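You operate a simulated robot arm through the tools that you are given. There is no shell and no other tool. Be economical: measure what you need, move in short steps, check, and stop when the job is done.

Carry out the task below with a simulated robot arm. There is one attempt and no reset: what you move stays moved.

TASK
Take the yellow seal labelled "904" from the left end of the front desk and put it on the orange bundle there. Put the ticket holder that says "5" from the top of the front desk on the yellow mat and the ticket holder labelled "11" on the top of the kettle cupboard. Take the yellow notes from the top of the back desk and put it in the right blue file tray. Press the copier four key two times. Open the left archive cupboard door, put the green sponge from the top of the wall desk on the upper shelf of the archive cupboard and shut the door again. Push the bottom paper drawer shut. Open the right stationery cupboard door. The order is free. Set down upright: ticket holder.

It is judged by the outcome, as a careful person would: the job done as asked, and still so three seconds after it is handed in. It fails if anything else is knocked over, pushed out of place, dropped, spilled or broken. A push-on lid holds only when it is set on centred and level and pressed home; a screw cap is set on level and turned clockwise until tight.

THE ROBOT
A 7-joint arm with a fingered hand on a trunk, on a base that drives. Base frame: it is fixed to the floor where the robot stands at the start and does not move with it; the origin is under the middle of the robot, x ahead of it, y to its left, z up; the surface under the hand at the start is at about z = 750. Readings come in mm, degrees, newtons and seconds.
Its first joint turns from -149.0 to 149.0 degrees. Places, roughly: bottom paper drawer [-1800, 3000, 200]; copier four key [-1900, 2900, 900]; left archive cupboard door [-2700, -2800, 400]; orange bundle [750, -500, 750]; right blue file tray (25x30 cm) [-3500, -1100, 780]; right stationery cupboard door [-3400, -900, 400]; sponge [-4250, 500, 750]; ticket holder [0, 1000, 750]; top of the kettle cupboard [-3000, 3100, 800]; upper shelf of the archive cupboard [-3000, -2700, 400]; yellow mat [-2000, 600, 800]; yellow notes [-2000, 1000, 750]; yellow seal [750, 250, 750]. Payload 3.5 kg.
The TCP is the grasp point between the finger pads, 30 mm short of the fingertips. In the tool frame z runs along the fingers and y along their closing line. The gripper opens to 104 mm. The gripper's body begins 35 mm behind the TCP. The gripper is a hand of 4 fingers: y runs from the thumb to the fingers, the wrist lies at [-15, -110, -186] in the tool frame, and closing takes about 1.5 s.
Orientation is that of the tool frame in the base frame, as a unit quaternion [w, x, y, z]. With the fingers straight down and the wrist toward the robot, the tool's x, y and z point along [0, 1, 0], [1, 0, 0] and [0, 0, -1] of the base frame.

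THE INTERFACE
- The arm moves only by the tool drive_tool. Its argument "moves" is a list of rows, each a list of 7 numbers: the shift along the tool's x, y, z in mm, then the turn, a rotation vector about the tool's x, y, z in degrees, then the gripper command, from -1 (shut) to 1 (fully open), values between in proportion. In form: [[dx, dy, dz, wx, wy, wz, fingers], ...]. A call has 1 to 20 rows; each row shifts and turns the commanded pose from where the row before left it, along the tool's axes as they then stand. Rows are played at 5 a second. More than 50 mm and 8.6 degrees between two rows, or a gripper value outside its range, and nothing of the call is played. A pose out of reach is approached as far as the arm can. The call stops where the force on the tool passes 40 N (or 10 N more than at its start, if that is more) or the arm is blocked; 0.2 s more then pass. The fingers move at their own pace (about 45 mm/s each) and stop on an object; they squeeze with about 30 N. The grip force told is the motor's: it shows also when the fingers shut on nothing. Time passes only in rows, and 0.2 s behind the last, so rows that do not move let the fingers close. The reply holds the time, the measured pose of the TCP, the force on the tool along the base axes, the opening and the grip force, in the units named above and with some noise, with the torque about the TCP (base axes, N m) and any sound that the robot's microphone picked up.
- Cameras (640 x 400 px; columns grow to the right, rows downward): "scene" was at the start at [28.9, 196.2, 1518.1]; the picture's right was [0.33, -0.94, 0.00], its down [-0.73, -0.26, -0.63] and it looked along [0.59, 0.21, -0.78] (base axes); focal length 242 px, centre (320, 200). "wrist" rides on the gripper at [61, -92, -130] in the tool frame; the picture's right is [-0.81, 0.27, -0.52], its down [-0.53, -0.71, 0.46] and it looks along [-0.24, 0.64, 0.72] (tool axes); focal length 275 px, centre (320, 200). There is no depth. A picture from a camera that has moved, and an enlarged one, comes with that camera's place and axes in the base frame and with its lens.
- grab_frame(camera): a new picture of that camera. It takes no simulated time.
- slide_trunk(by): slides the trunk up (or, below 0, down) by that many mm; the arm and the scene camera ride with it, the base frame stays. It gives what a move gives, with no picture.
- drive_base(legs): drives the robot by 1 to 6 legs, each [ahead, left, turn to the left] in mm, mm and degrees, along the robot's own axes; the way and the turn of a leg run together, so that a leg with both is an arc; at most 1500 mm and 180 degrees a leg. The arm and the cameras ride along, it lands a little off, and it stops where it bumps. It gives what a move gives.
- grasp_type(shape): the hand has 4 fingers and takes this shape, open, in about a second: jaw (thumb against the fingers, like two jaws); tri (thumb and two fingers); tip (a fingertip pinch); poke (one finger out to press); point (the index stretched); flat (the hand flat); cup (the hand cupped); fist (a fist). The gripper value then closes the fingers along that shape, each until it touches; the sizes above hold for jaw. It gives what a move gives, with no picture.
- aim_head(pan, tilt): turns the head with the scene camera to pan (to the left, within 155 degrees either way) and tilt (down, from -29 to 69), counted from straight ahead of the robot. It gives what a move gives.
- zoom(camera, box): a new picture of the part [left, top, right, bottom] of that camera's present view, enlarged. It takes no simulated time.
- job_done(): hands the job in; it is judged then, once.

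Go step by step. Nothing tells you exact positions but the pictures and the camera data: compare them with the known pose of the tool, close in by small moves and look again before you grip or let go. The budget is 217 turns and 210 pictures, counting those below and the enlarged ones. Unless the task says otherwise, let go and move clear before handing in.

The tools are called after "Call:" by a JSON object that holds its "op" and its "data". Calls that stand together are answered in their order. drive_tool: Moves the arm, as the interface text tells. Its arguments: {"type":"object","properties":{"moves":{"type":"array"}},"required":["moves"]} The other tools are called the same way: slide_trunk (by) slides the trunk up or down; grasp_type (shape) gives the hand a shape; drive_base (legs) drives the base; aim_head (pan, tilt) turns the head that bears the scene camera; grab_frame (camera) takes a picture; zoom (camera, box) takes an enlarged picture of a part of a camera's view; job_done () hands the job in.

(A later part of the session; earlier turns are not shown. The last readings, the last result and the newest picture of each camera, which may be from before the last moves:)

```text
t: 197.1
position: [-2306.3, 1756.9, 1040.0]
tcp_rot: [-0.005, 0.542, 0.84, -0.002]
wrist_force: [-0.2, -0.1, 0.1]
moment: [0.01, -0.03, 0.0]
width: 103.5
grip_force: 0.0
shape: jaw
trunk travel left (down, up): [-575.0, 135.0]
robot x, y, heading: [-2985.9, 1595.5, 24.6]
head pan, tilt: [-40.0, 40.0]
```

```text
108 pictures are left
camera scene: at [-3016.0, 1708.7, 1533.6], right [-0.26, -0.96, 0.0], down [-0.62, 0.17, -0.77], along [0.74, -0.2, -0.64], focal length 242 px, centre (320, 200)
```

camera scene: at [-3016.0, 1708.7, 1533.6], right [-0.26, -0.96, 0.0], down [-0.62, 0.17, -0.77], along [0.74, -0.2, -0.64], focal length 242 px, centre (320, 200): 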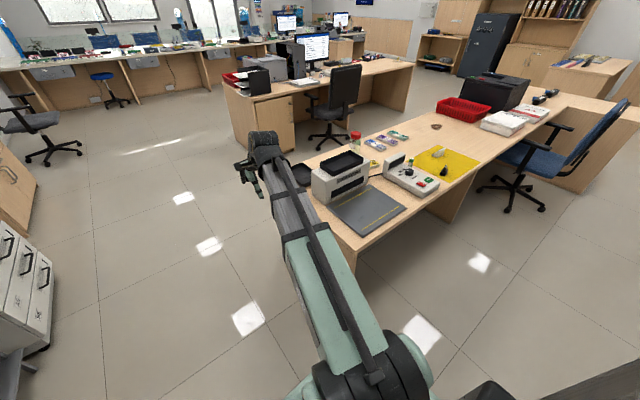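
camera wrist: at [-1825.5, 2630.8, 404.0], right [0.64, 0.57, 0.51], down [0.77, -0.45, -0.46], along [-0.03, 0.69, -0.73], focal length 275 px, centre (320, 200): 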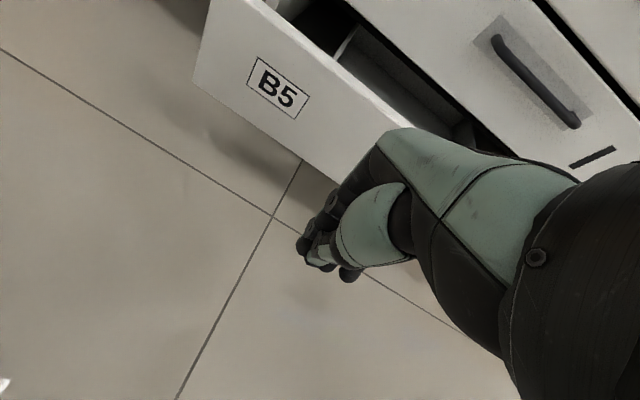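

The far side is free. I strafe right along the desk to the bundle.

Call:
{"op": "drive_base", "data": {"legs": [[0, -830, -1.5]]}}

Call:
{"op": "aim_head", "data": {"pan": 0, "tilt": 45}}

Call:
{"op": "grab_frame", "data": {"camera": "scene"}}

Call:
{"op": "grab_frame", "data": {"camera": "wrist"}}

```text
t: 201.5
position: [-1968.6, 970.8, 1040.9]
tcp_rot: [-0.004, 0.556, 0.831, -0.003]
wrist_force: [-0.3, 0.3, 0.0]
moment: [0.0, 0.02, 0.02]
width: 103.7
grip_force: 0.1
shape: jaw
trunk travel left (down, up): [-575.0, 135.0]
robot x, y, heading: [-2655.3, 830.5, 22.6]
head pan, tilt: [-40.0, 40.0]
```

```text
t: 202.6
position: [-1967.8, 971.5, 1041.6]
tcp_rot: [-0.004, 0.557, 0.83, -0.003]
wrist_force: [-0.3, -0.4, 0.0]
moment: [-0.01, -0.01, -0.04]
width: 103.8
grip_force: 0.1
shape: jaw
trunk travel left (down, up): [-575.0, 135.0]
robot x, y, heading: [-2653.0, 835.8, 22.7]
head pan, tilt: [0.0, 45.0]
```

```text
107 pictures are left
camera scene: at [-2684.9, 1005.2, 1526.4], right [0.38, -0.92, 0.0], down [-0.65, -0.27, -0.71], along [0.65, 0.27, -0.71], focal length 242 px, centre (320, 200)
```

scene: 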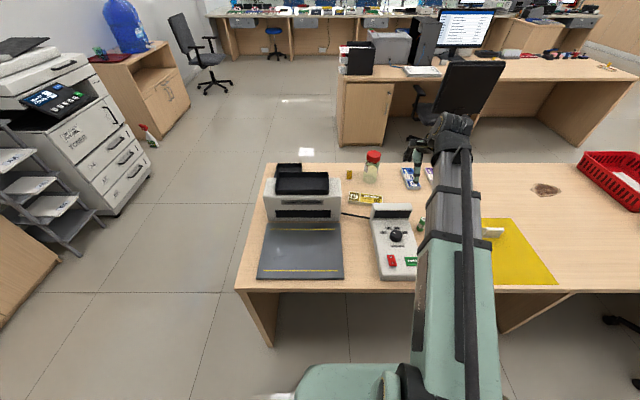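

```text
106 pictures are left
camera wrist: at [-2076.1, 992.6, 1172.4], right [0.57, -0.64, 0.51], down [-0.46, -0.76, -0.45], along [0.68, 0.02, -0.73], focal length 275 px, centre (320, 200)
```

wrist: 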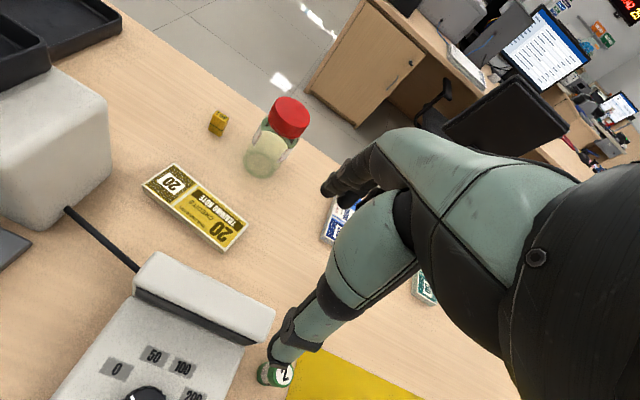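

Call:
{"op": "zoom", "data": {"camera": "scene", "box": [320, 150, 448, 230]}}

Call:
{"op": "zoom", "data": {"camera": "wrist", "box": [100, 120, 340, 270]}}

```text
5.00 times, centred on (384, 190) of scene
camera zoom: at [-2684.9, 1005.2, 1526.4], right [0.38, -0.92, 0.0], down [-0.65, -0.27, -0.71], along [0.65, 0.27, -0.71], focal length 1212 px, centre (0, 250)
```

zoom: 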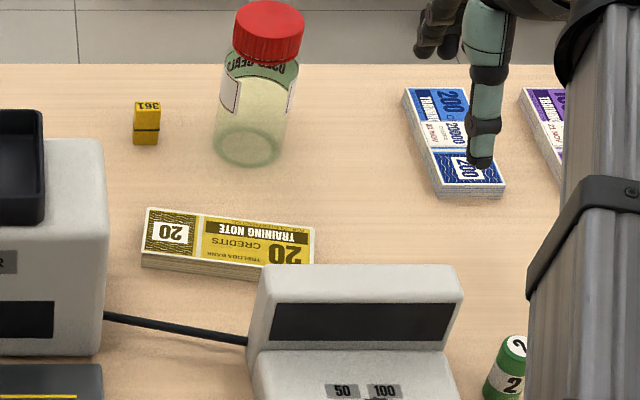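

```text
2.67 times, centred on (220, 195) of wrist
camera zoom: at [-2076.1, 992.6, 1172.4], right [0.57, -0.64, 0.51], down [-0.46, -0.76, -0.45], along [0.68, 0.02, -0.73], focal length 734 px, centre (587, 213)
```

zoom: 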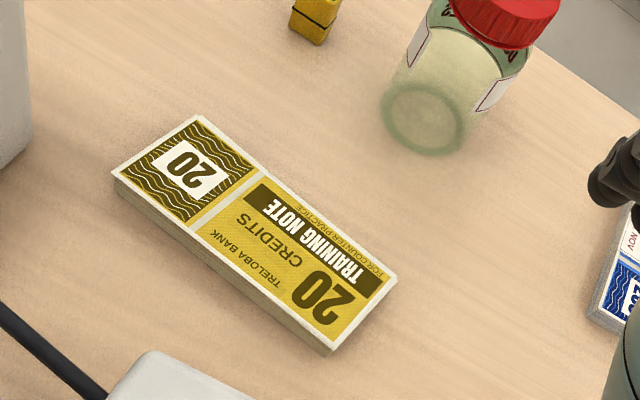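

Bundle centre about [-1901, 1112], 57x147 mm, long axis 103°. I move above it, turn the hand about 10° right, set the opening to about 90 mm and lower.

Call:
{"op": "drive_tool", "data": {"moves": [[28, 29, 0, 0, 0, 0, 0.7], [28, 29, 0, 0, 0, 0, 0.7], [29, 29, 0, 0, 0, 0, 0.7], [29, 30, 0, 0, 0, 0, 0.7], [0, 0, 0, 0, 0, 5, 0.7], [0, 0, 20, 0, 0, 4.7, 0.7], [0, 0, 40, 0, 0, 0, 0.7], [0, 0, 40, 0, 0, 0, 0.7], [0, 0, 40, 0, 0, 0, 0.7], [0, 0, 0, 0, 0, 0, 0.7]]}}

Call:
{"op": "zoom", "data": {"camera": "scene", "box": [310, 130, 470, 230]}}

Call:
{"op": "grab_frame", "data": {"camera": "wrist"}}

```text
t: 204.8
position: [-1905.6, 1120.0, 899.4]
tcp_rot: [-0.003, 0.625, 0.781, -0.003]
wrist_force: [0.6, 0.2, -0.2]
moment: [0.02, 0.0, 0.04]
width: 88.5
grip_force: 0.1
shape: jaw
trunk travel left (down, up): [-575.0, 135.0]
robot x, y, heading: [-2656.5, 834.5, 22.6]
head pan, tilt: [0.0, 45.0]
```

```text
4.00 times, centred on (390, 180) of scene
camera zoom: at [-2684.8, 1005.3, 1526.4], right [0.39, -0.92, 0.0], down [-0.65, -0.27, -0.71], along [0.65, 0.27, -0.71], focal length 970 px, centre (40, 280)
```

zoom: 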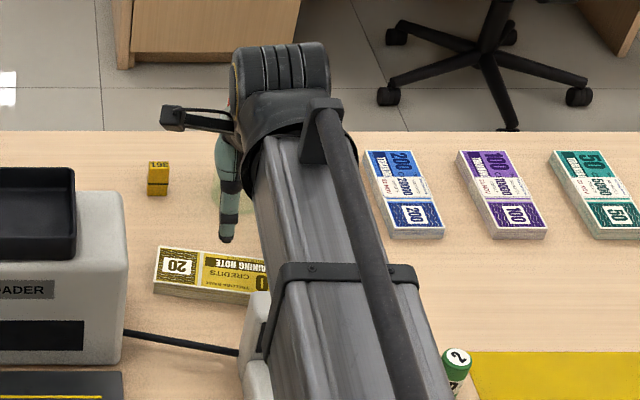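

```text
102 pictures are left
camera wrist: at [-2009.0, 1159.1, 1031.2], right [0.45, -0.73, 0.51], down [-0.58, -0.68, -0.45], along [0.68, -0.1, -0.73], focal length 275 px, centre (320, 200)
```

wrist: 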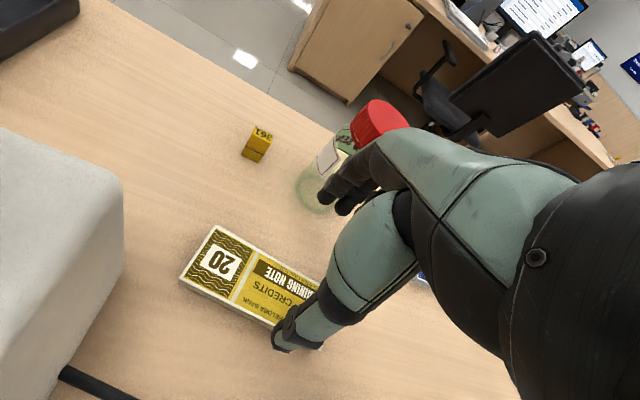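

Call:
{"op": "drive_tool", "data": {"moves": [[0, 0, 40, 0, 0, 0, 0.7], [0, 0, 40, 0, 0, 0, 0.7], [0, 0, 15, 0, 0, 0, 0.7], [0, 0, 0, 0, 0, 0, 0.7]]}}

Call:
{"op": "zoom", "data": {"camera": "wrist", "box": [160, 170, 440, 345]}}

Call:
{"op": "zoom", "data": {"camera": "scene", "box": [330, 160, 410, 210]}}

```text
t: 205.8
position: [-1905.5, 1118.8, 805.5]
tcp_rot: [-0.004, 0.624, 0.781, -0.002]
wrist_force: [-0.3, -0.8, 0.1]
moment: [0.01, 0.0, -0.02]
width: 88.6
grip_force: 0.0
shape: jaw
trunk travel left (down, up): [-575.0, 135.0]
robot x, y, heading: [-2656.3, 837.5, 22.8]
head pan, tilt: [0.0, 45.0]
```

```text
2.29 times, centred on (300, 258) of wrist
camera zoom: at [-2008.7, 1159.7, 936.2], right [0.45, -0.73, 0.51], down [-0.58, -0.68, -0.45], along [0.68, -0.1, -0.73], focal length 629 px, centre (366, 69)
```

zoom: 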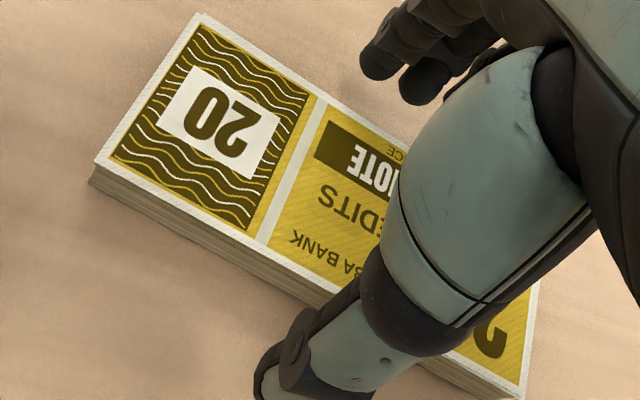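

```text
8.00 times, centred on (370, 185) of scene
camera zoom: at [-2684.9, 1005.3, 1526.4], right [0.39, -0.92, 0.0], down [-0.65, -0.27, -0.71], along [0.65, 0.27, -0.71], focal length 1940 px, centre (-80, 320)
```

zoom: 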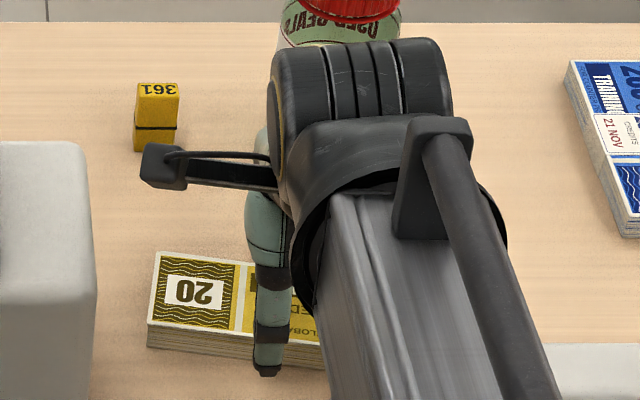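

Call:
{"op": "drive_tool", "data": {"moves": [[0, 0, 10, 0, 0, 0, 0.7], [0, 0, 7, 0, 0, 0, 0.7], [0, 0, 0, 0, 0, 0, 0.7]]}}

Call:
{"op": "drive_tool", "data": {"moves": [[0, 0, 0, 0, 0, 0, 0.4], [0, 0, 0, 0, 0, 0, 0], [0, 0, 0, 0, 0, 0, -0.5], [0, 0, 0, 0, 0, 0, -1], [0, 0, 0, 0, 0, 0, -1], [0, 0, 0, 0, 0, 0, -1], [0, 0, 0, 0, 0, 0, -1]]}}

Call:
{"op": "zoom", "data": {"camera": "wrist", "box": [160, 170, 440, 345]}}

```text
t: 206.6
position: [-1905.6, 1120.6, 788.2]
tcp_rot: [-0.003, 0.625, 0.781, -0.004]
wrist_force: [0.0, -1.2, 0.1]
moment: [-0.01, 0.0, -0.02]
width: 88.8
grip_force: 0.0
shape: jaw
trunk travel left (down, up): [-575.0, 135.0]
robot x, y, heading: [-2652.7, 833.2, 22.8]
head pan, tilt: [0.0, 45.0]
```

```text
t: 208.2
position: [-1903.4, 1121.4, 788.1]
tcp_rot: [-0.004, 0.624, 0.781, -0.003]
wrist_force: [0.2, 0.2, 0.7]
moment: [0.02, -0.01, 0.01]
width: 53.7
grip_force: 30.0
shape: jaw
trunk travel left (down, up): [-575.0, 135.0]
robot x, y, heading: [-2656.9, 828.2, 22.6]
head pan, tilt: [0.0, 45.0]
```

```text
2.29 times, centred on (300, 258) of wrist
camera zoom: at [-2007.9, 1160.2, 919.3], right [0.45, -0.73, 0.51], down [-0.58, -0.68, -0.45], along [0.68, -0.1, -0.73], focal length 629 px, centre (366, 69)
```

zoom: 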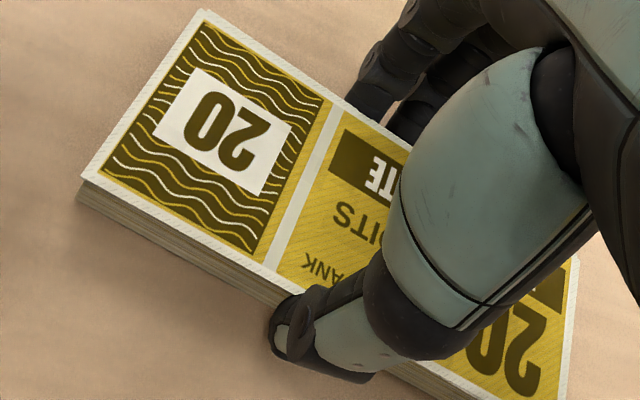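

The notes are held. I lift, back off from the desk and turn toward the wall cupboards.

Call:
{"op": "drive_tool", "data": {"moves": [[0, 0, -15, 0, 0, 0, -1], [0, 0, -40, 0, 0, 0, -1], [0, 0, -45, 0, 0, 0, -1], [0, 0, -45, 0, 0, 0, -1], [0, 0, -45, 0, 0, 0, -1], [0, 0, -45, 0, 0, 0, -1], [0, 0, -35, 0, 0, 0, -1], [0, -40, 0, 0, 0, 0, -1], [0, -40, 0, 0, 0, 0, -1], [0, -30, 0, 0, 0, 0, -1]]}}

Call:
{"op": "drive_base", "data": {"legs": [[-400, 0, 0], [0, 0, 180]]}}

Call:
{"op": "aim_head", "data": {"pan": 40, "tilt": 30}}

Call:
{"op": "grab_frame", "data": {"camera": "scene"}}

```text
t: 210.4
position: [-2013.2, 1097.8, 1058.5]
tcp_rot: [-0.003, 0.625, 0.781, -0.003]
wrist_force: [0.6, 1.0, -1.0]
moment: [0.03, -0.01, 0.0]
width: 53.5
grip_force: 30.1
shape: jaw
trunk travel left (down, up): [-575.0, 135.0]
robot x, y, heading: [-2654.5, 835.4, 22.7]
head pan, tilt: [0.0, 45.0]
```

```text
t: 220.2
position: [-3683.6, 426.7, 1057.8]
tcp_rot: [-0.003, 0.774, -0.633, 0.004]
wrist_force: [0.6, 0.4, -0.5]
moment: [0.02, 0.01, 0.0]
width: 52.9
grip_force: 29.8
shape: jaw
trunk travel left (down, up): [-575.0, 135.0]
robot x, y, heading: [-3033.3, 674.6, -158.5]
head pan, tilt: [0.0, 45.0]
```

```text
t: 221.3
position: [-3684.8, 427.3, 1058.7]
tcp_rot: [-0.003, 0.774, -0.633, 0.004]
wrist_force: [0.0, 0.2, -0.3]
moment: [-0.03, -0.02, 0.0]
width: 52.5
grip_force: 30.2
shape: jaw
trunk travel left (down, up): [-575.0, 135.0]
robot x, y, heading: [-3032.1, 676.3, -158.6]
head pan, tilt: [40.0, 30.0]
```

```text
98 pictures are left
camera scene: at [-2972.2, 455.3, 1549.0], right [-0.88, 0.48, 0.0], down [0.24, 0.44, -0.87], along [-0.42, -0.76, -0.5], focal length 242 px, centre (320, 200)
```

scene: 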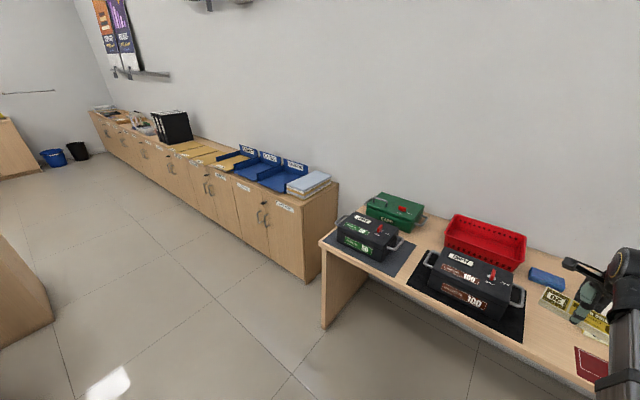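

Call:
{"op": "zoom", "data": {"camera": "scene", "box": [180, 135, 340, 235]}}

Call:
{"op": "zoom", "data": {"camera": "scene", "box": [80, 95, 240, 195]}}

Call:
{"op": "zoom", "data": {"camera": "scene", "box": [480, 220, 640, 320]}}

```text
4.00 times, centred on (260, 185) of scene
camera zoom: at [-2972.2, 455.3, 1549.0], right [-0.88, 0.48, 0.0], down [0.24, 0.44, -0.87], along [-0.42, -0.76, -0.5], focal length 970 px, centre (560, 260)
```

zoom: 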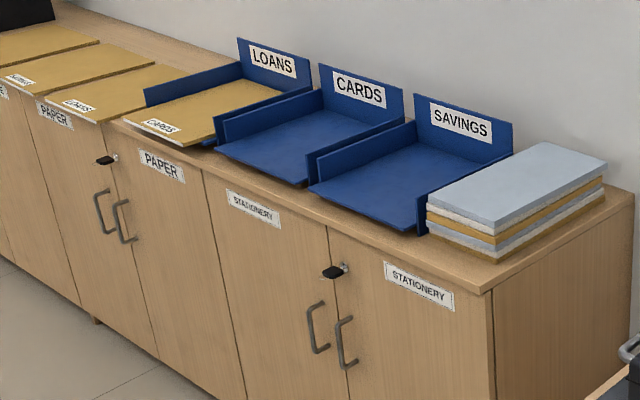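

```text
4.00 times, centred on (160, 145) of scene
camera zoom: at [-2972.2, 455.3, 1549.0], right [-0.88, 0.48, 0.0], down [0.24, 0.44, -0.87], along [-0.42, -0.76, -0.5], focal length 970 px, centre (960, 420)
```

zoom: 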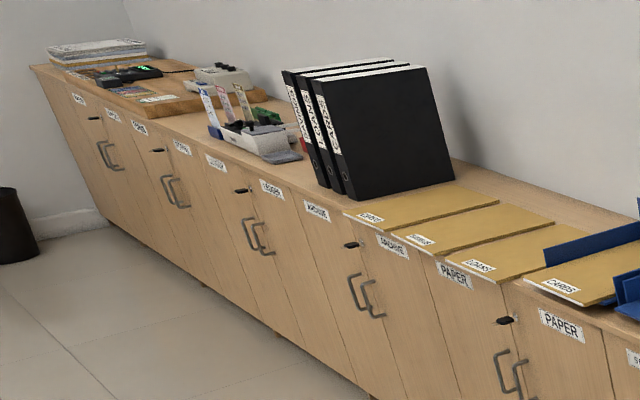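

```text
4.00 times, centred on (560, 270) of scene
camera zoom: at [-2972.2, 455.3, 1549.0], right [-0.88, 0.48, 0.0], down [0.24, 0.44, -0.87], along [-0.42, -0.76, -0.5], focal length 970 px, centre (-640, -80)
```

zoom: 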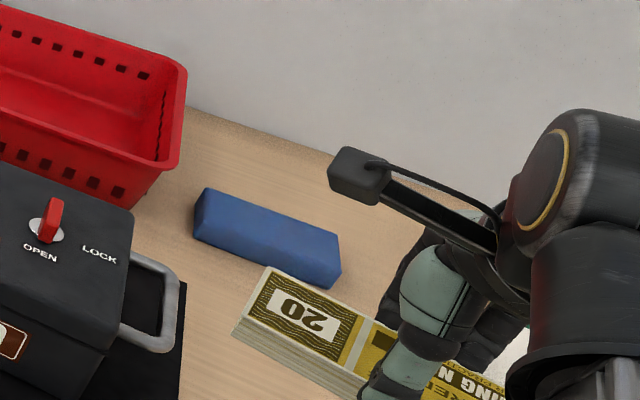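

The right tray is "SAVINGS", about [-3515, -1092], on the stationery cupboard. I turn the bundle square to the robot and strafe left.

Call:
{"op": "drive_base", "data": {"legs": [[0, 1450, 0], [290, 0, 1]]}}

Call:
{"op": "drive_tool", "data": {"moves": [[0, 0, 0, 0, 0, -5, -1], [0, 0, 0, 0, 0, -5, -1], [0, 0, 0, 0, 0, 0, -1]]}}

Call:
{"op": "aim_head", "data": {"pan": 0, "tilt": 45}}

Call:
{"op": "grab_frame", "data": {"camera": "scene"}}

Call:
{"op": "grab_frame", "data": {"camera": "wrist"}}

```text
t: 230.1
position: [-3428.7, -1032.2, 1058.4]
tcp_rot: [-0.004, 0.776, -0.631, 0.004]
wrist_force: [0.8, -0.7, -1.6]
moment: [0.0, -0.01, 0.0]
width: 52.7
grip_force: 29.7
shape: jaw
trunk travel left (down, up): [-575.0, 135.0]
robot x, y, heading: [-2780.0, -777.4, -158.2]
head pan, tilt: [40.0, 30.0]
```

```text
t: 230.9
position: [-3428.7, -1033.7, 1058.6]
tcp_rot: [-0.002, 0.828, -0.561, 0.004]
wrist_force: [0.2, -0.1, -0.9]
moment: [0.0, 0.01, -0.05]
width: 52.9
grip_force: 30.2
shape: jaw
trunk travel left (down, up): [-575.0, 135.0]
robot x, y, heading: [-2779.9, -780.7, -158.3]
head pan, tilt: [40.0, 30.0]
```

```text
t: 231.9
position: [-3428.7, -1033.9, 1057.7]
tcp_rot: [-0.002, 0.827, -0.562, 0.004]
wrist_force: [0.6, 0.1, -0.9]
moment: [-0.01, -0.01, 0.02]
width: 52.8
grip_force: 30.0
shape: jaw
trunk travel left (down, up): [-575.0, 135.0]
robot x, y, heading: [-2778.8, -781.5, -158.2]
head pan, tilt: [0.0, 45.0]
```

```text
94 pictures are left
camera scene: at [-2749.4, -951.3, 1526.4], right [-0.37, 0.93, 0.0], down [0.66, 0.26, -0.71], along [-0.66, -0.26, -0.71], focal length 242 px, centre (320, 200)
```

scene: 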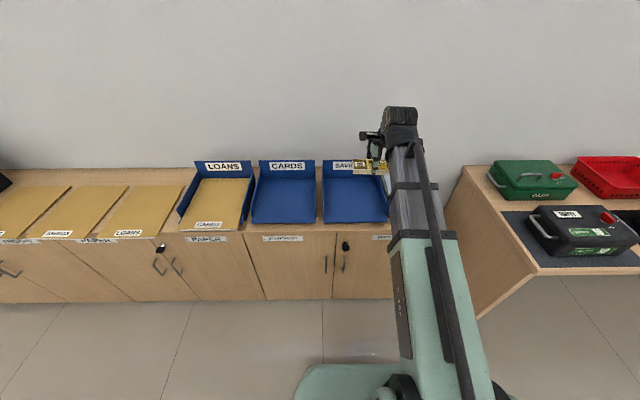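

```text
93 pictures are left
camera wrist: at [-3322.6, -1056.9, 1190.0], right [-0.56, 0.65, 0.51], down [0.47, 0.76, -0.45], along [-0.68, -0.01, -0.73], focal length 275 px, centre (320, 200)
```

wrist: 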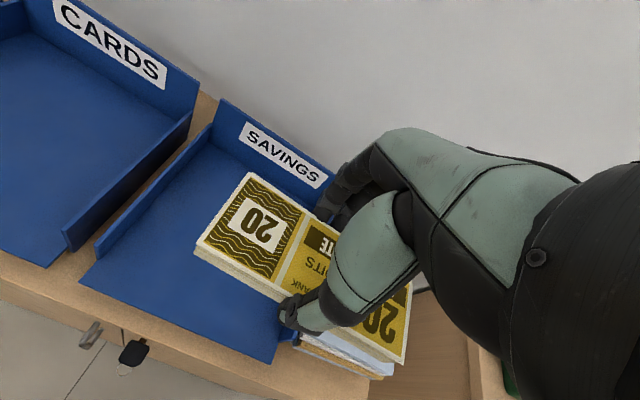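

I move over the tray's middle and lower.

Call:
{"op": "drive_tool", "data": {"moves": [[4, 36, 0, 0, 0, 0, -1], [4, 36, 0, 0, 0, 0, -1], [4, 36, 0, 0, 0, 0, -1], [0, 0, 45, 0, 0, 0, -1], [0, 0, 45, 0, 0, 0, -1], [0, 0, 45, 0, 0, 0, -1], [0, 0, 40, 0, 0, 0, -1], [0, 0, 0, 0, 0, 0, -1]]}}

Call:
{"op": "grab_frame", "data": {"camera": "wrist"}}

Call:
{"op": "zoom", "data": {"camera": "scene", "box": [300, 140, 428, 220]}}

```text
t: 233.7
position: [-3520.5, -1085.6, 882.2]
tcp_rot: [-0.003, 0.828, -0.561, 0.003]
wrist_force: [0.6, -0.2, -1.9]
moment: [-0.03, 0.01, -0.03]
width: 52.7
grip_force: 30.1
shape: jaw
trunk travel left (down, up): [-575.0, 135.0]
robot x, y, heading: [-2778.8, -778.3, -158.5]
head pan, tilt: [0.0, 45.0]
```

```text
92 pictures are left
camera wrist: at [-3414.3, -1108.1, 1013.7], right [-0.56, 0.65, 0.51], down [0.47, 0.76, -0.45], along [-0.68, -0.01, -0.73], focal length 275 px, centre (320, 200)
```

wrist: 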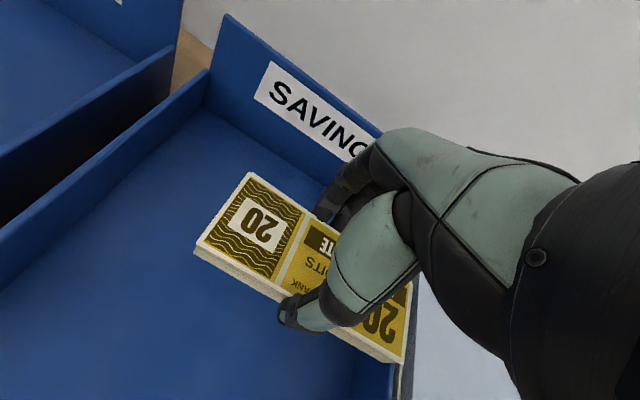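

```text
5.00 times, centred on (364, 180) of scene
camera zoom: at [-2749.5, -951.3, 1526.4], right [-0.37, 0.93, 0.0], down [0.66, 0.26, -0.71], along [-0.66, -0.26, -0.71], focal length 1212 px, centre (100, 300)
```

zoom: 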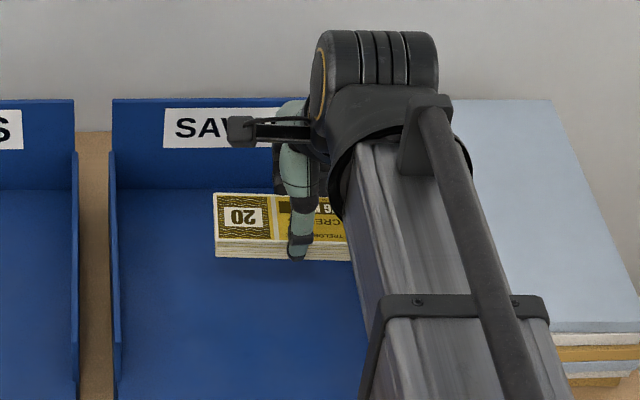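

The bundle sits a bit right; I shift 28 mm left and lower further.

Call:
{"op": "drive_tool", "data": {"moves": [[28, 0, 0, 0, 0, 0, -1], [0, 0, 25, 0, 0, 0, -1], [0, 0, 15, 0, 0, 0, -1], [0, 0, 0, 0, 0, 0, -1]]}}

Call:
{"op": "grab_frame", "data": {"camera": "wrist"}}

```text
t: 234.7
position: [-3511.7, -1109.9, 843.3]
tcp_rot: [-0.002, 0.827, -0.562, 0.004]
wrist_force: [-0.3, 0.1, -1.3]
moment: [-0.01, 0.02, -0.02]
width: 52.8
grip_force: 30.7
shape: jaw
trunk travel left (down, up): [-575.0, 135.0]
robot x, y, heading: [-2778.3, -776.6, -158.1]
head pan, tilt: [0.0, 45.0]
```

```text
90 pictures are left
camera wrist: at [-3406.0, -1133.4, 975.1], right [-0.56, 0.65, 0.51], down [0.47, 0.76, -0.45], along [-0.68, -0.01, -0.73], focal length 275 px, centre (320, 200)
```

wrist: 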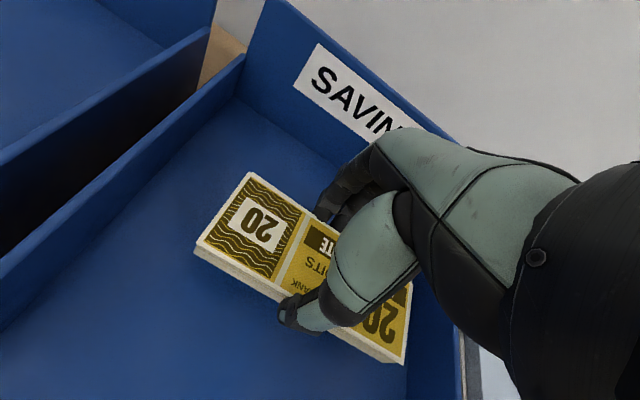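

Well inside the walls now. Lower to contact.

Call:
{"op": "drive_tool", "data": {"moves": [[0, 0, 6, 0, 0, 0, -1], [0, 0, 4, 0, 0, 0, -1], [0, 0, 3, 0, 0, 0, -1], [0, 0, 3, 0, 0, 0, -1], [0, 0, 0, 0, 0, 0, -1]]}}

Call:
{"op": "drive_tool", "data": {"moves": [[0, 0, 2, 0, 0, 0, -1], [0, 0, 2, 0, 0, 0, -1], [0, 0, 0, 0, 0, 0, -1]]}}

```text
t: 235.9
position: [-3513.5, -1111.1, 826.7]
tcp_rot: [-0.003, 0.828, -0.561, 0.004]
wrist_force: [-0.4, -0.5, -0.3]
moment: [-0.02, -0.01, 0.01]
width: 52.9
grip_force: 29.7
shape: jaw
trunk travel left (down, up): [-575.0, 135.0]
robot x, y, heading: [-2782.3, -778.1, -158.4]
head pan, tilt: [0.0, 45.0]
```

```text
t: 236.7
position: [-3513.0, -1111.9, 822.4]
tcp_rot: [-0.003, 0.828, -0.561, 0.004]
wrist_force: [-0.6, -0.4, -0.7]
moment: [-0.01, -0.01, -0.03]
width: 52.9
grip_force: 29.9
shape: jaw
trunk travel left (down, up): [-575.0, 135.0]
robot x, y, heading: [-2782.2, -781.6, -158.2]
head pan, tilt: [0.0, 45.0]
```

Call:
{"op": "drive_tool", "data": {"moves": [[0, 0, 2, 0, 0, 0, -1], [0, 0, 1, 0, 0, 0, -1], [0, 0, 0, 0, 0, 0, -1]]}}

Call:
{"op": "drive_tool", "data": {"moves": [[0, 0, 2, 0, 0, 0, -1], [0, 0, 1, 0, 0, 0, -1], [0, 0, 0, 0, 0, 0, -1]]}}

```text
t: 237.5
position: [-3511.6, -1110.1, 820.6]
tcp_rot: [-0.002, 0.828, -0.561, 0.003]
wrist_force: [-0.1, 0.7, -1.0]
moment: [-0.01, -0.03, -0.03]
width: 52.8
grip_force: 30.4
shape: jaw
trunk travel left (down, up): [-575.0, 135.0]
robot x, y, heading: [-2782.3, -782.3, -158.3]
head pan, tilt: [0.0, 45.0]
```

```text
t: 238.3
position: [-3512.9, -1109.4, 816.9]
tcp_rot: [-0.004, 0.827, -0.562, 0.004]
wrist_force: [0.7, -0.1, -1.2]
moment: [0.0, 0.01, -0.04]
width: 52.6
grip_force: 30.2
shape: jaw
trunk travel left (down, up): [-575.0, 135.0]
robot x, y, heading: [-2780.2, -780.4, -158.3]
head pan, tilt: [0.0, 45.0]
```

Call:
{"op": "drive_tool", "data": {"moves": [[0, 0, 2, 0, 0, 0, -1], [0, 0, 1, 0, 0, 0, -1], [0, 0, 0, 0, 0, 0, -1]]}}

Call:
{"op": "drive_tool", "data": {"moves": [[0, 0, 2, 0, 0, 0, -1], [0, 0, 1, 0, 0, 0, -1], [0, 0, 0, 0, 0, 0, -1]]}}

Call:
{"op": "zoom", "data": {"camera": "scene", "box": [300, 150, 428, 230]}}

```text
t: 239.1
position: [-3510.3, -1110.3, 815.9]
tcp_rot: [-0.002, 0.828, -0.561, 0.004]
wrist_force: [-1.8, -1.5, 4.4]
moment: [0.07, -0.1, 0.02]
width: 52.8
grip_force: 30.1
shape: jaw
trunk travel left (down, up): [-575.0, 135.0]
robot x, y, heading: [-2783.1, -778.6, -158.5]
head pan, tilt: [0.0, 45.0]
```

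```text
t: 239.9
position: [-3511.3, -1110.4, 814.7]
tcp_rot: [-0.001, 0.828, -0.561, 0.003]
wrist_force: [-5.6, -2.5, 26.1]
moment: [0.08, -0.04, 0.06]
width: 53.0
grip_force: 29.9
shape: jaw
trunk travel left (down, up): [-575.0, 135.0]
robot x, y, heading: [-2782.8, -777.7, -158.4]
head pan, tilt: [0.0, 45.0]
```

```text
5.00 times, centred on (364, 190) of scene
camera zoom: at [-2747.3, -950.3, 1526.7], right [-0.37, 0.93, 0.0], down [0.66, 0.26, -0.71], along [-0.66, -0.26, -0.71], focal length 1212 px, centre (100, 250)
```

zoom: 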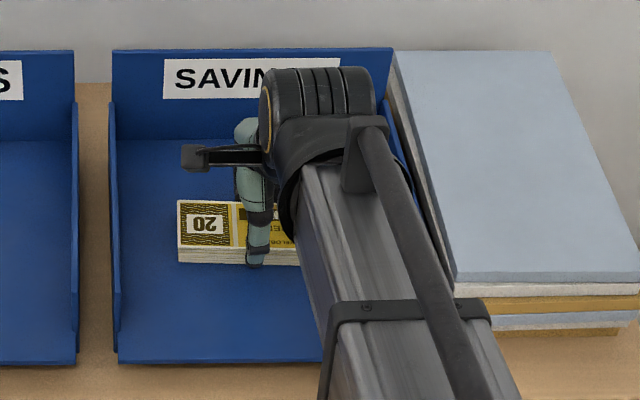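

On the tray floor. I ease off, release and rise.

Call:
{"op": "drive_tool", "data": {"moves": [[0, 0, -2.5, 0, 0, 0, -1], [0, 0, 0, 0, 0, 0, 0.2], [0, 0, 0, 0, 0, 0, 0.4], [0, 0, 0, 0, 0, 0, 0.7], [0, 0, 0, 0, 0, 0, 0.7], [0, 0, 0, 0, 0, 0, 0.7], [0, 0, -30, 0, 0, 0, 0.7], [0, 0, -45, 0, 0, 0, 0.7], [0, 0, -45, 0, 0, 0, 0.7], [0, 0, -45, 0, 0, 0, 0.7], [0, 0, -45, 0, 0, 0, 0.7], [0, -45, 0, 0, 0, 0, 0.7], [0, -45, 0, 0, 0, 0, 0.7], [0, -45, 0, 0, 0, 0, 0.7]]}}

Call:
{"op": "grab_frame", "data": {"camera": "wrist"}}

Call:
{"op": "grab_frame", "data": {"camera": "scene"}}

```text
t: 242.9
position: [-3385.2, -1060.2, 1026.1]
tcp_rot: [-0.003, 0.828, -0.561, 0.004]
wrist_force: [-0.3, -0.6, -0.5]
moment: [-0.01, -0.03, -0.01]
width: 88.0
grip_force: 0.0
shape: jaw
trunk travel left (down, up): [-575.0, 135.0]
robot x, y, heading: [-2782.0, -781.0, -158.3]
head pan, tilt: [0.0, 45.0]
```

```text
88 pictures are left
camera wrist: at [-3280.3, -1084.2, 1156.7], right [-0.56, 0.65, 0.51], down [0.47, 0.76, -0.45], along [-0.68, -0.01, -0.73], focal length 275 px, centre (320, 200)
```

wrist: 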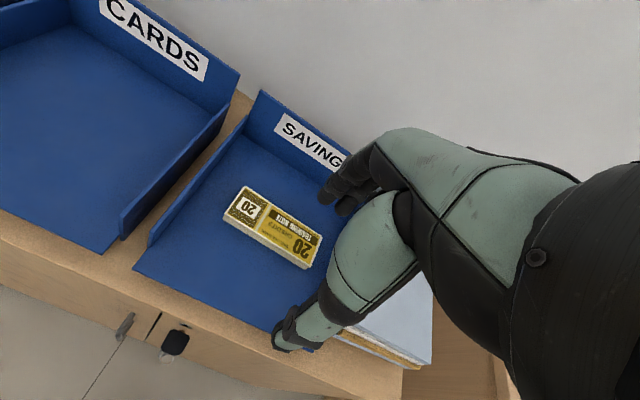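

```text
87 pictures are left
camera scene: at [-2749.0, -951.1, 1526.4], right [-0.37, 0.93, 0.0], down [0.66, 0.26, -0.71], along [-0.66, -0.26, -0.71], focal length 242 px, centre (320, 200)
```

scene: 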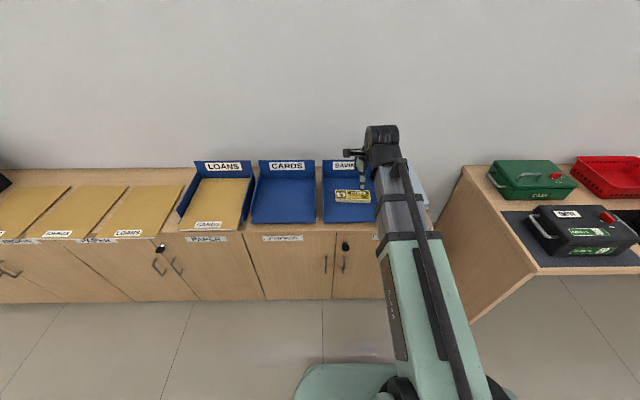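

Notes are in the right tray. Next the right stationery door; I inspect its handle.

Call:
{"op": "zoom", "data": {"camera": "scene", "box": [250, 215, 410, 315]}}

Call:
{"op": "zoom", "data": {"camera": "wrist", "box": [60, 280, 252, 400]}}

```text
4.00 times, centred on (330, 265) of scene
camera zoom: at [-2749.0, -951.1, 1526.4], right [-0.37, 0.93, 0.0], down [0.66, 0.26, -0.71], along [-0.66, -0.26, -0.71], focal length 970 px, centre (280, -60)
```

zoom: 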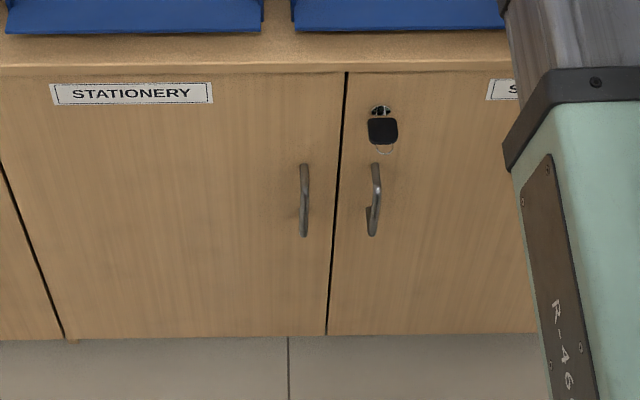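

```text
3.33 times, centred on (156, 340) of wrist
camera zoom: at [-3280.3, -1084.2, 1156.7], right [-0.56, 0.65, 0.51], down [0.47, 0.76, -0.45], along [-0.68, -0.01, -0.73], focal length 918 px, centre (867, -267)
```

zoom: 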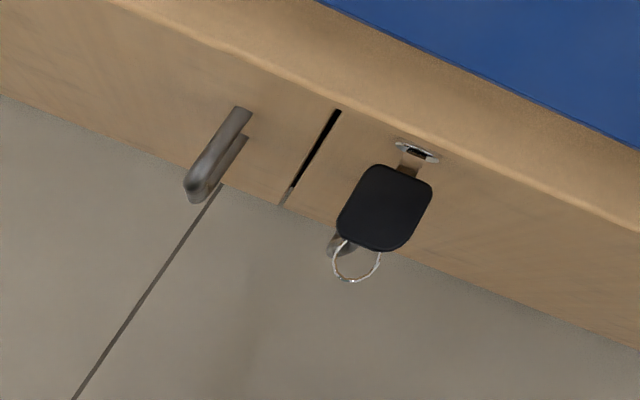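

The right door's vertical handle is at about [-3333, -1064], z 430–590, with a key hanging above. I back off, then turn the hand to point forward with a horizontal closing line.

Call:
{"op": "drive_base", "data": {"legs": [[-330, 0, 0]]}}

Call:
{"op": "drive_tool", "data": {"moves": [[0, 40, 0, 0, 0, 0, 0], [0, 40, 0, 0, 0, 0, 0], [0, 40, 0, 0, 0, 0, 0], [0, 40, 0, 0, 0, 0, 0], [0, 0, 0, 0, 0, -8.2, 0], [0, 0, 0, 0, 0, -8.2, 0], [0, 0, 0, 0, 0, -8.2, 0], [0, 0, 0, 0, 0, -8.2, 0], [0, 0, 0, 0, 0, -8.2, 0], [0, 0, 0, 0, 0, -8.2, 0], [0, 0, 0, 0, 0, -8.2, 0], [0, 0, 0, 0, 0, -8.2, 0], [0, 0, 0, 0, 0, -8.2, 0], [0, 0, 0, 0, 0, -8.2, 0], [0, 0, 0, 0, 0, -8, 0]]}}

Call:
{"op": "drive_tool", "data": {"moves": [[0, 0, 0, 0, -8.2, 0, 0], [0, 0, 0, 0, -8.2, 0, 0], [0, 0, 0, 0, -8.2, 0, 0], [0, 0, 0, 0, -8.2, 0, 0], [0, 0, 0, 0, -8.2, 0, 0], [0, 0, 0, 0, -8.2, 0, 0], [0, 0, 0, 0, -8.2, 0, 0], [0, 0, 0, 0, -8.2, 0, 0], [0, 0, 0, 0, -8.2, 0, 0], [0, 0, 0, 0, 0, 0, 0]]}}

Call:
{"op": "grab_frame", "data": {"camera": "scene"}}

```text
t: 245.1
position: [-3079.1, -939.0, 1025.4]
tcp_rot: [-0.003, 0.827, -0.562, 0.004]
wrist_force: [1.2, -0.4, -0.3]
moment: [-0.01, -0.02, -0.02]
width: 88.1
grip_force: 0.1
shape: jaw
trunk travel left (down, up): [-575.0, 135.0]
robot x, y, heading: [-2475.8, -660.0, -158.2]
head pan, tilt: [0.0, 45.0]
```

```text
t: 248.3
position: [-3229.5, -998.1, 1023.2]
tcp_rot: [0.001, 0.982, 0.188, 0.005]
wrist_force: [0.1, 0.5, -0.7]
moment: [0.0, 0.04, 0.0]
width: 52.1
grip_force: 0.1
shape: jaw
trunk travel left (down, up): [-575.0, 135.0]
robot x, y, heading: [-2472.6, -659.5, -158.3]
head pan, tilt: [0.0, 45.0]
```

```text
t: 250.5
position: [-3229.8, -997.6, 1024.0]
tcp_rot: [0.114, 0.788, 0.149, -0.587]
wrist_force: [-0.1, -0.9, 0.4]
moment: [-0.01, 0.01, -0.05]
width: 52.3
grip_force: 0.3
shape: jaw
trunk travel left (down, up): [-575.0, 135.0]
robot x, y, heading: [-2474.5, -657.3, -158.2]
head pan, tilt: [0.0, 45.0]
```

```text
84 pictures are left
camera scene: at [-2442.7, -829.4, 1526.4], right [-0.37, 0.93, 0.0], down [0.66, 0.26, -0.71], along [-0.66, -0.26, -0.71], focal length 242 px, centre (320, 200)
```

scene: 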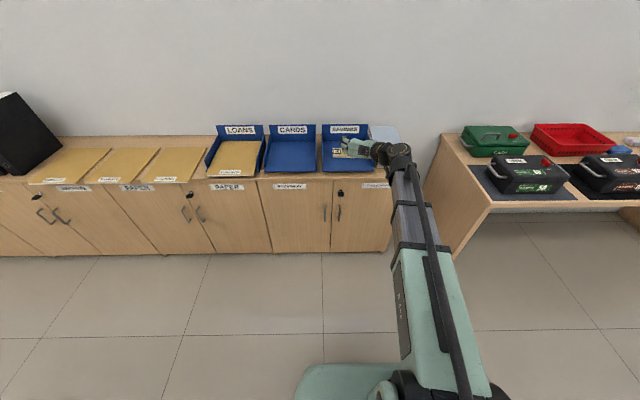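

The hand points forward and level. I lower the trunk to the handle's height.

Call:
{"op": "slide_trunk", "data": {"by": -400}}

Call:
{"op": "slide_trunk", "data": {"by": -130}}

Call:
{"op": "aim_head", "data": {"pan": 0, "tilt": 30}}

Call:
{"op": "grab_frame", "data": {"camera": "scene"}}

Call:
{"op": "grab_frame", "data": {"camera": "wrist"}}

```text
t: 254.3
position: [-3228.8, -998.5, 625.7]
tcp_rot: [0.114, 0.788, 0.15, -0.586]
wrist_force: [0.2, 0.3, -0.2]
moment: [0.0, -0.03, 0.01]
width: 52.1
grip_force: 0.0
shape: jaw
trunk travel left (down, up): [-175.0, 535.0]
robot x, y, heading: [-2471.6, -660.0, -158.6]
head pan, tilt: [0.0, 45.0]
```

```text
t: 255.9
position: [-3229.4, -997.1, 494.2]
tcp_rot: [0.113, 0.789, 0.149, -0.586]
wrist_force: [0.3, 0.7, -0.6]
moment: [-0.01, 0.02, 0.02]
width: 52.5
grip_force: 0.2
shape: jaw
trunk travel left (down, up): [-45.0, 665.0]
robot x, y, heading: [-2475.3, -657.9, -158.4]
head pan, tilt: [0.0, 45.0]
```

```text
t: 256.7
position: [-3229.2, -997.1, 493.9]
tcp_rot: [0.114, 0.789, 0.149, -0.585]
wrist_force: [-0.2, 0.7, -0.5]
moment: [0.01, 0.0, 0.04]
width: 52.4
grip_force: 0.1
shape: jaw
trunk travel left (down, up): [-45.0, 665.0]
robot x, y, heading: [-2474.7, -657.7, -158.3]
head pan, tilt: [0.0, 30.0]
```

```text
83 pictures are left
camera scene: at [-2451.1, -832.7, 1018.9], right [-0.37, 0.93, 0.0], down [0.47, 0.18, -0.87], along [-0.8, -0.32, -0.5], focal length 242 px, centre (320, 200)
```

scene: 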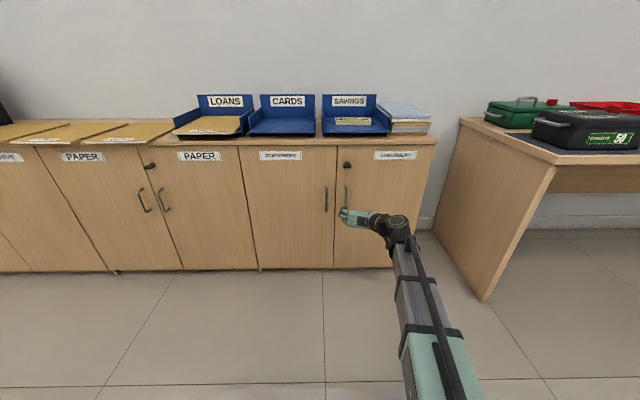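

```text
82 pictures are left
camera wrist: at [-3131.7, -860.2, 472.3], right [0.34, -0.16, 0.93], down [-0.81, 0.45, 0.38], along [-0.47, -0.88, 0.03], focal length 275 px, centre (320, 200)
```

wrist: 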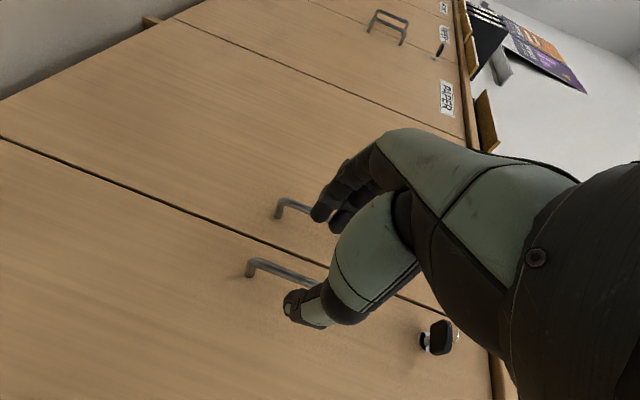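

The bar is at u-line matching [-3335, -1066], z 436–588. I shift 24 mm left and approach.

Call:
{"op": "drive_tool", "data": {"moves": [[0, 24, 0, 0, 0, 0, 0], [-8, 0, 30, 0, 0, 0, 0], [-8, 0, 30, 0, 0, 0, 0], [0, 0, 0, 0, 0, 0, 0]]}}

Call:
{"op": "grab_frame", "data": {"camera": "wrist"}}

Call:
{"op": "zoom", "data": {"camera": "scene", "box": [290, 140, 450, 240]}}

```text
t: 257.7
position: [-3278.7, -1044.3, 492.7]
tcp_rot: [0.113, 0.788, 0.149, -0.586]
wrist_force: [-0.4, 0.3, -0.3]
moment: [-0.01, 0.0, -0.03]
width: 52.4
grip_force: 0.0
shape: jaw
trunk travel left (down, up): [-45.0, 665.0]
robot x, y, heading: [-2472.8, -656.3, -158.5]
head pan, tilt: [0.0, 30.0]
```

```text
81 pictures are left
camera wrist: at [-3181.2, -906.3, 470.4], right [0.34, -0.16, 0.93], down [-0.81, 0.45, 0.38], along [-0.47, -0.88, 0.03], focal length 275 px, centre (320, 200)
```

wrist: 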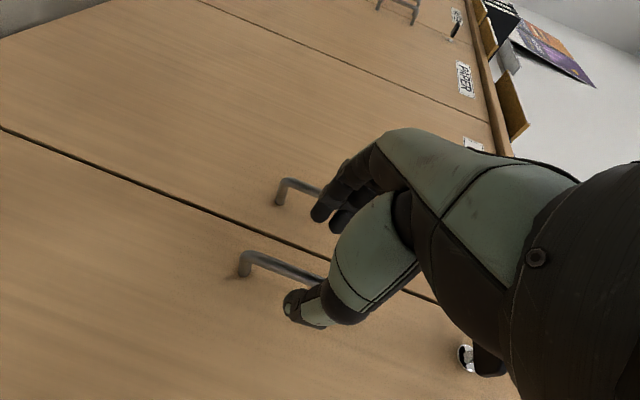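

```text
4.00 times, centred on (370, 190) of scene
camera zoom: at [-2451.1, -832.8, 1019.0], right [-0.37, 0.93, 0.0], down [0.46, 0.18, -0.87], along [-0.81, -0.32, -0.5], focal length 970 px, centre (120, 240)
```

zoom: 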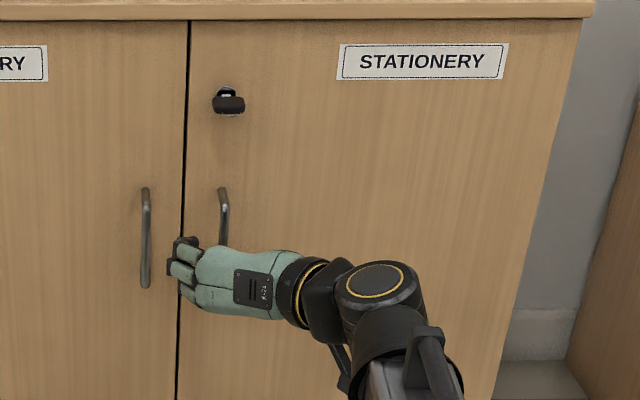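

Call:
{"op": "drive_tool", "data": {"moves": [[-5, 0, 18, 0, 0, 0, 0], [-5, 0, 16, 0, 0, 0, 0], [-3, 0, 10, 0, 0, 0, 0], [0, 0, 0, 0, 0, 0, 0]]}}

Call:
{"op": "grab_frame", "data": {"camera": "wrist"}}

Call:
{"op": "zoom", "data": {"camera": "scene", "box": [310, 160, 406, 220]}}

```text
t: 258.7
position: [-3322.4, -1059.0, 492.8]
tcp_rot: [0.114, 0.788, 0.149, -0.586]
wrist_force: [0.0, 0.1, 0.7]
moment: [-0.02, 0.01, -0.01]
width: 52.3
grip_force: 0.1
shape: jaw
trunk travel left (down, up): [-45.0, 665.0]
robot x, y, heading: [-2473.5, -658.5, -158.2]
head pan, tilt: [0.0, 30.0]
```

```text
79 pictures are left
camera wrist: at [-3224.0, -922.6, 470.2], right [0.34, -0.16, 0.93], down [-0.81, 0.45, 0.38], along [-0.47, -0.88, 0.03], focal length 275 px, centre (320, 200)
```

wrist: 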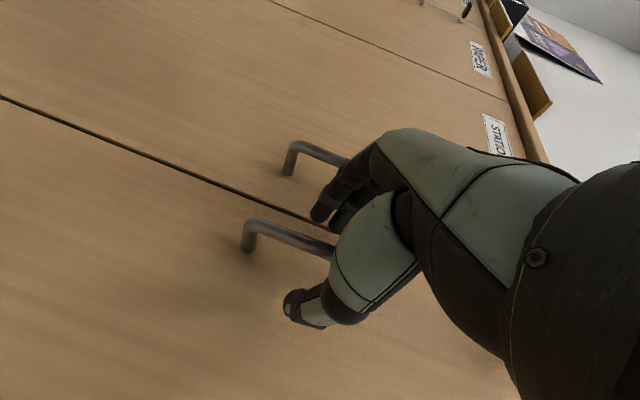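

```text
6.67 times, centred on (358, 190) of scene
camera zoom: at [-2451.2, -832.8, 1019.0], right [-0.37, 0.93, 0.0], down [0.46, 0.18, -0.87], along [-0.81, -0.32, -0.5], focal length 1617 px, centre (67, 267)
```

zoom: 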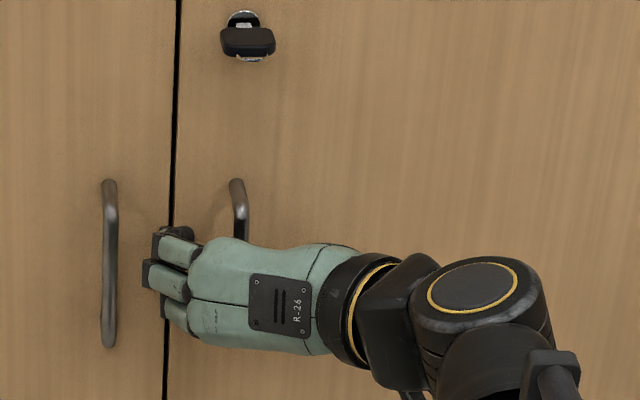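

The bar lies between the fingers at the grasp point. I close on it.

Call:
{"op": "drive_tool", "data": {"moves": [[0, 0, 0, 0, 0, 0, -0.5], [0, 0, 0, 0, 0, 0, -1], [0, 0, 0, 0, 0, 0, -1], [0, 0, 0, 0, 0, 0, -1], [0, 0, 0, 0, 0, 0, -1], [0, 0, 0, 0, 0, 0, -1]]}}

Call:
{"op": "grab_frame", "data": {"camera": "wrist"}}

```text
t: 260.1
position: [-3322.0, -1059.6, 491.0]
tcp_rot: [0.113, 0.788, 0.149, -0.586]
wrist_force: [-5.9, 5.9, -0.7]
moment: [-0.02, -0.04, -0.03]
width: 0.1
grip_force: 30.0
shape: jaw
trunk travel left (down, up): [-45.0, 665.0]
robot x, y, heading: [-2474.6, -658.6, -158.4]
head pan, tilt: [0.0, 30.0]
```

```text
77 pictures are left
camera wrist: at [-3224.5, -921.5, 470.0], right [0.34, -0.16, 0.93], down [-0.81, 0.45, 0.38], along [-0.47, -0.88, 0.03], focal length 275 px, centre (320, 200)
```

wrist: 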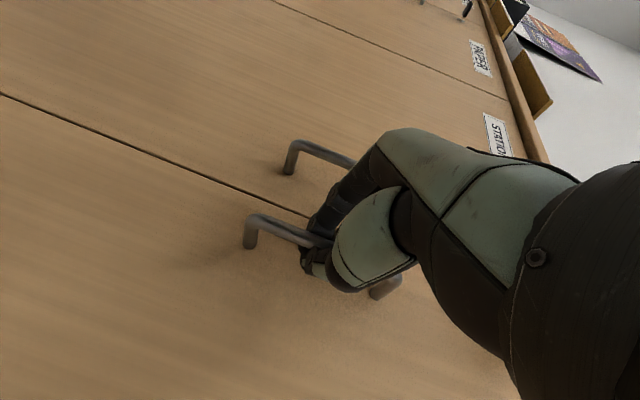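

The fingers have closed around the bar. I pull gently.

Call:
{"op": "drive_tool", "data": {"moves": [[2, 0, -8, 0, 0, 0, -1], [3, 0, -10, 0, 0, 0, -1], [3, 0, -10, 0, 0, 0, -1], [3, 0, -10, 0, 0, 0, -1], [3, 0, -10, 0, 0, 0, -1], [0, 0, 0, 0, 0, 0, -1]]}}

Call:
{"op": "zoom", "data": {"camera": "scene", "box": [290, 130, 450, 230]}}

```text
t: 261.5
position: [-3277.4, -1038.6, 491.2]
tcp_rot: [0.112, 0.788, 0.146, -0.588]
wrist_force: [-23.2, 31.3, -2.7]
moment: [0.08, 0.08, -0.25]
width: 0.3
grip_force: 30.5
shape: jaw
trunk travel left (down, up): [-45.0, 665.0]
robot x, y, heading: [-2474.9, -655.7, -158.6]
head pan, tilt: [0.0, 30.0]
```

```text
4.00 times, centred on (370, 180) of scene
camera zoom: at [-2452.3, -831.7, 1019.2], right [-0.37, 0.93, 0.0], down [0.47, 0.18, -0.87], along [-0.8, -0.32, -0.5], focal length 970 px, centre (120, 280)
```

zoom: 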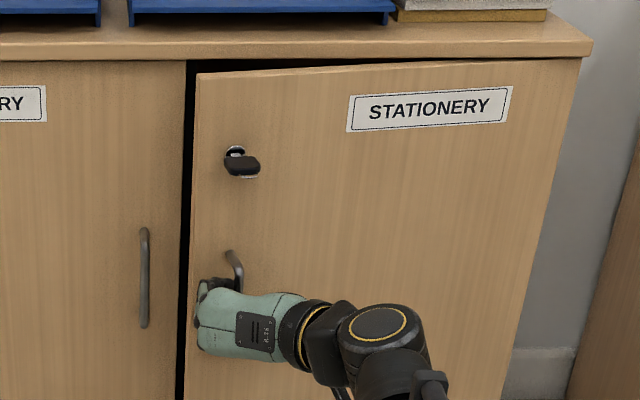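

The door swings open. I follow its arc, yawing the hand with the door.

Call:
{"op": "drive_tool", "data": {"moves": [[0, -5, 0, 0, 0, 0, -1], [5, -3, -17, -3, 0, 0, -1], [5, -3, -17, -3, 0, 0, -1], [5, -3, -17, -3, 0, 0, -1], [5, -3, -17, -3, 0, 0, -1], [5, -3, -17, -3, 0, 0, -1], [0, 0, 0, 0, 0, 0, -1]]}}

Call:
{"op": "grab_frame", "data": {"camera": "scene"}}

```text
t: 263.0
position: [-3213.1, -976.4, 489.8]
tcp_rot: [0.208, 0.769, 0.218, -0.565]
wrist_force: [-21.3, 18.5, 0.5]
moment: [0.0, 0.06, -0.13]
width: 1.0
grip_force: 29.9
shape: jaw
trunk travel left (down, up): [-45.0, 665.0]
robot x, y, heading: [-2471.4, -662.1, -158.3]
head pan, tilt: [0.0, 30.0]
stopped in row 7: the force on the tool passed its limit at 49 N (the readings are from after the stop); the commanded pose is now the measured one
```

```text
75 pictures are left
camera scene: at [-2452.7, -831.8, 1019.2], right [-0.37, 0.93, 0.0], down [0.47, 0.18, -0.87], along [-0.81, -0.32, -0.5], focal length 242 px, centre (320, 200)
```

scene: 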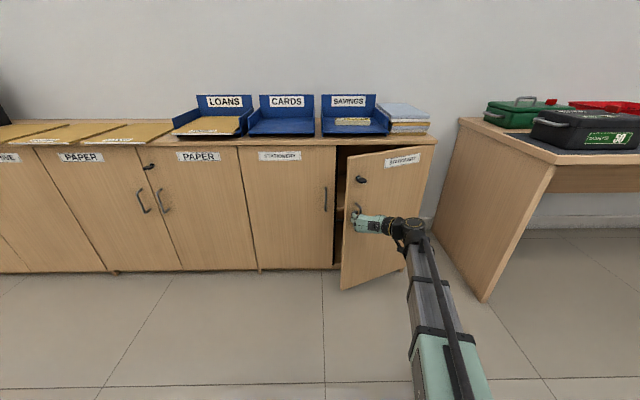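

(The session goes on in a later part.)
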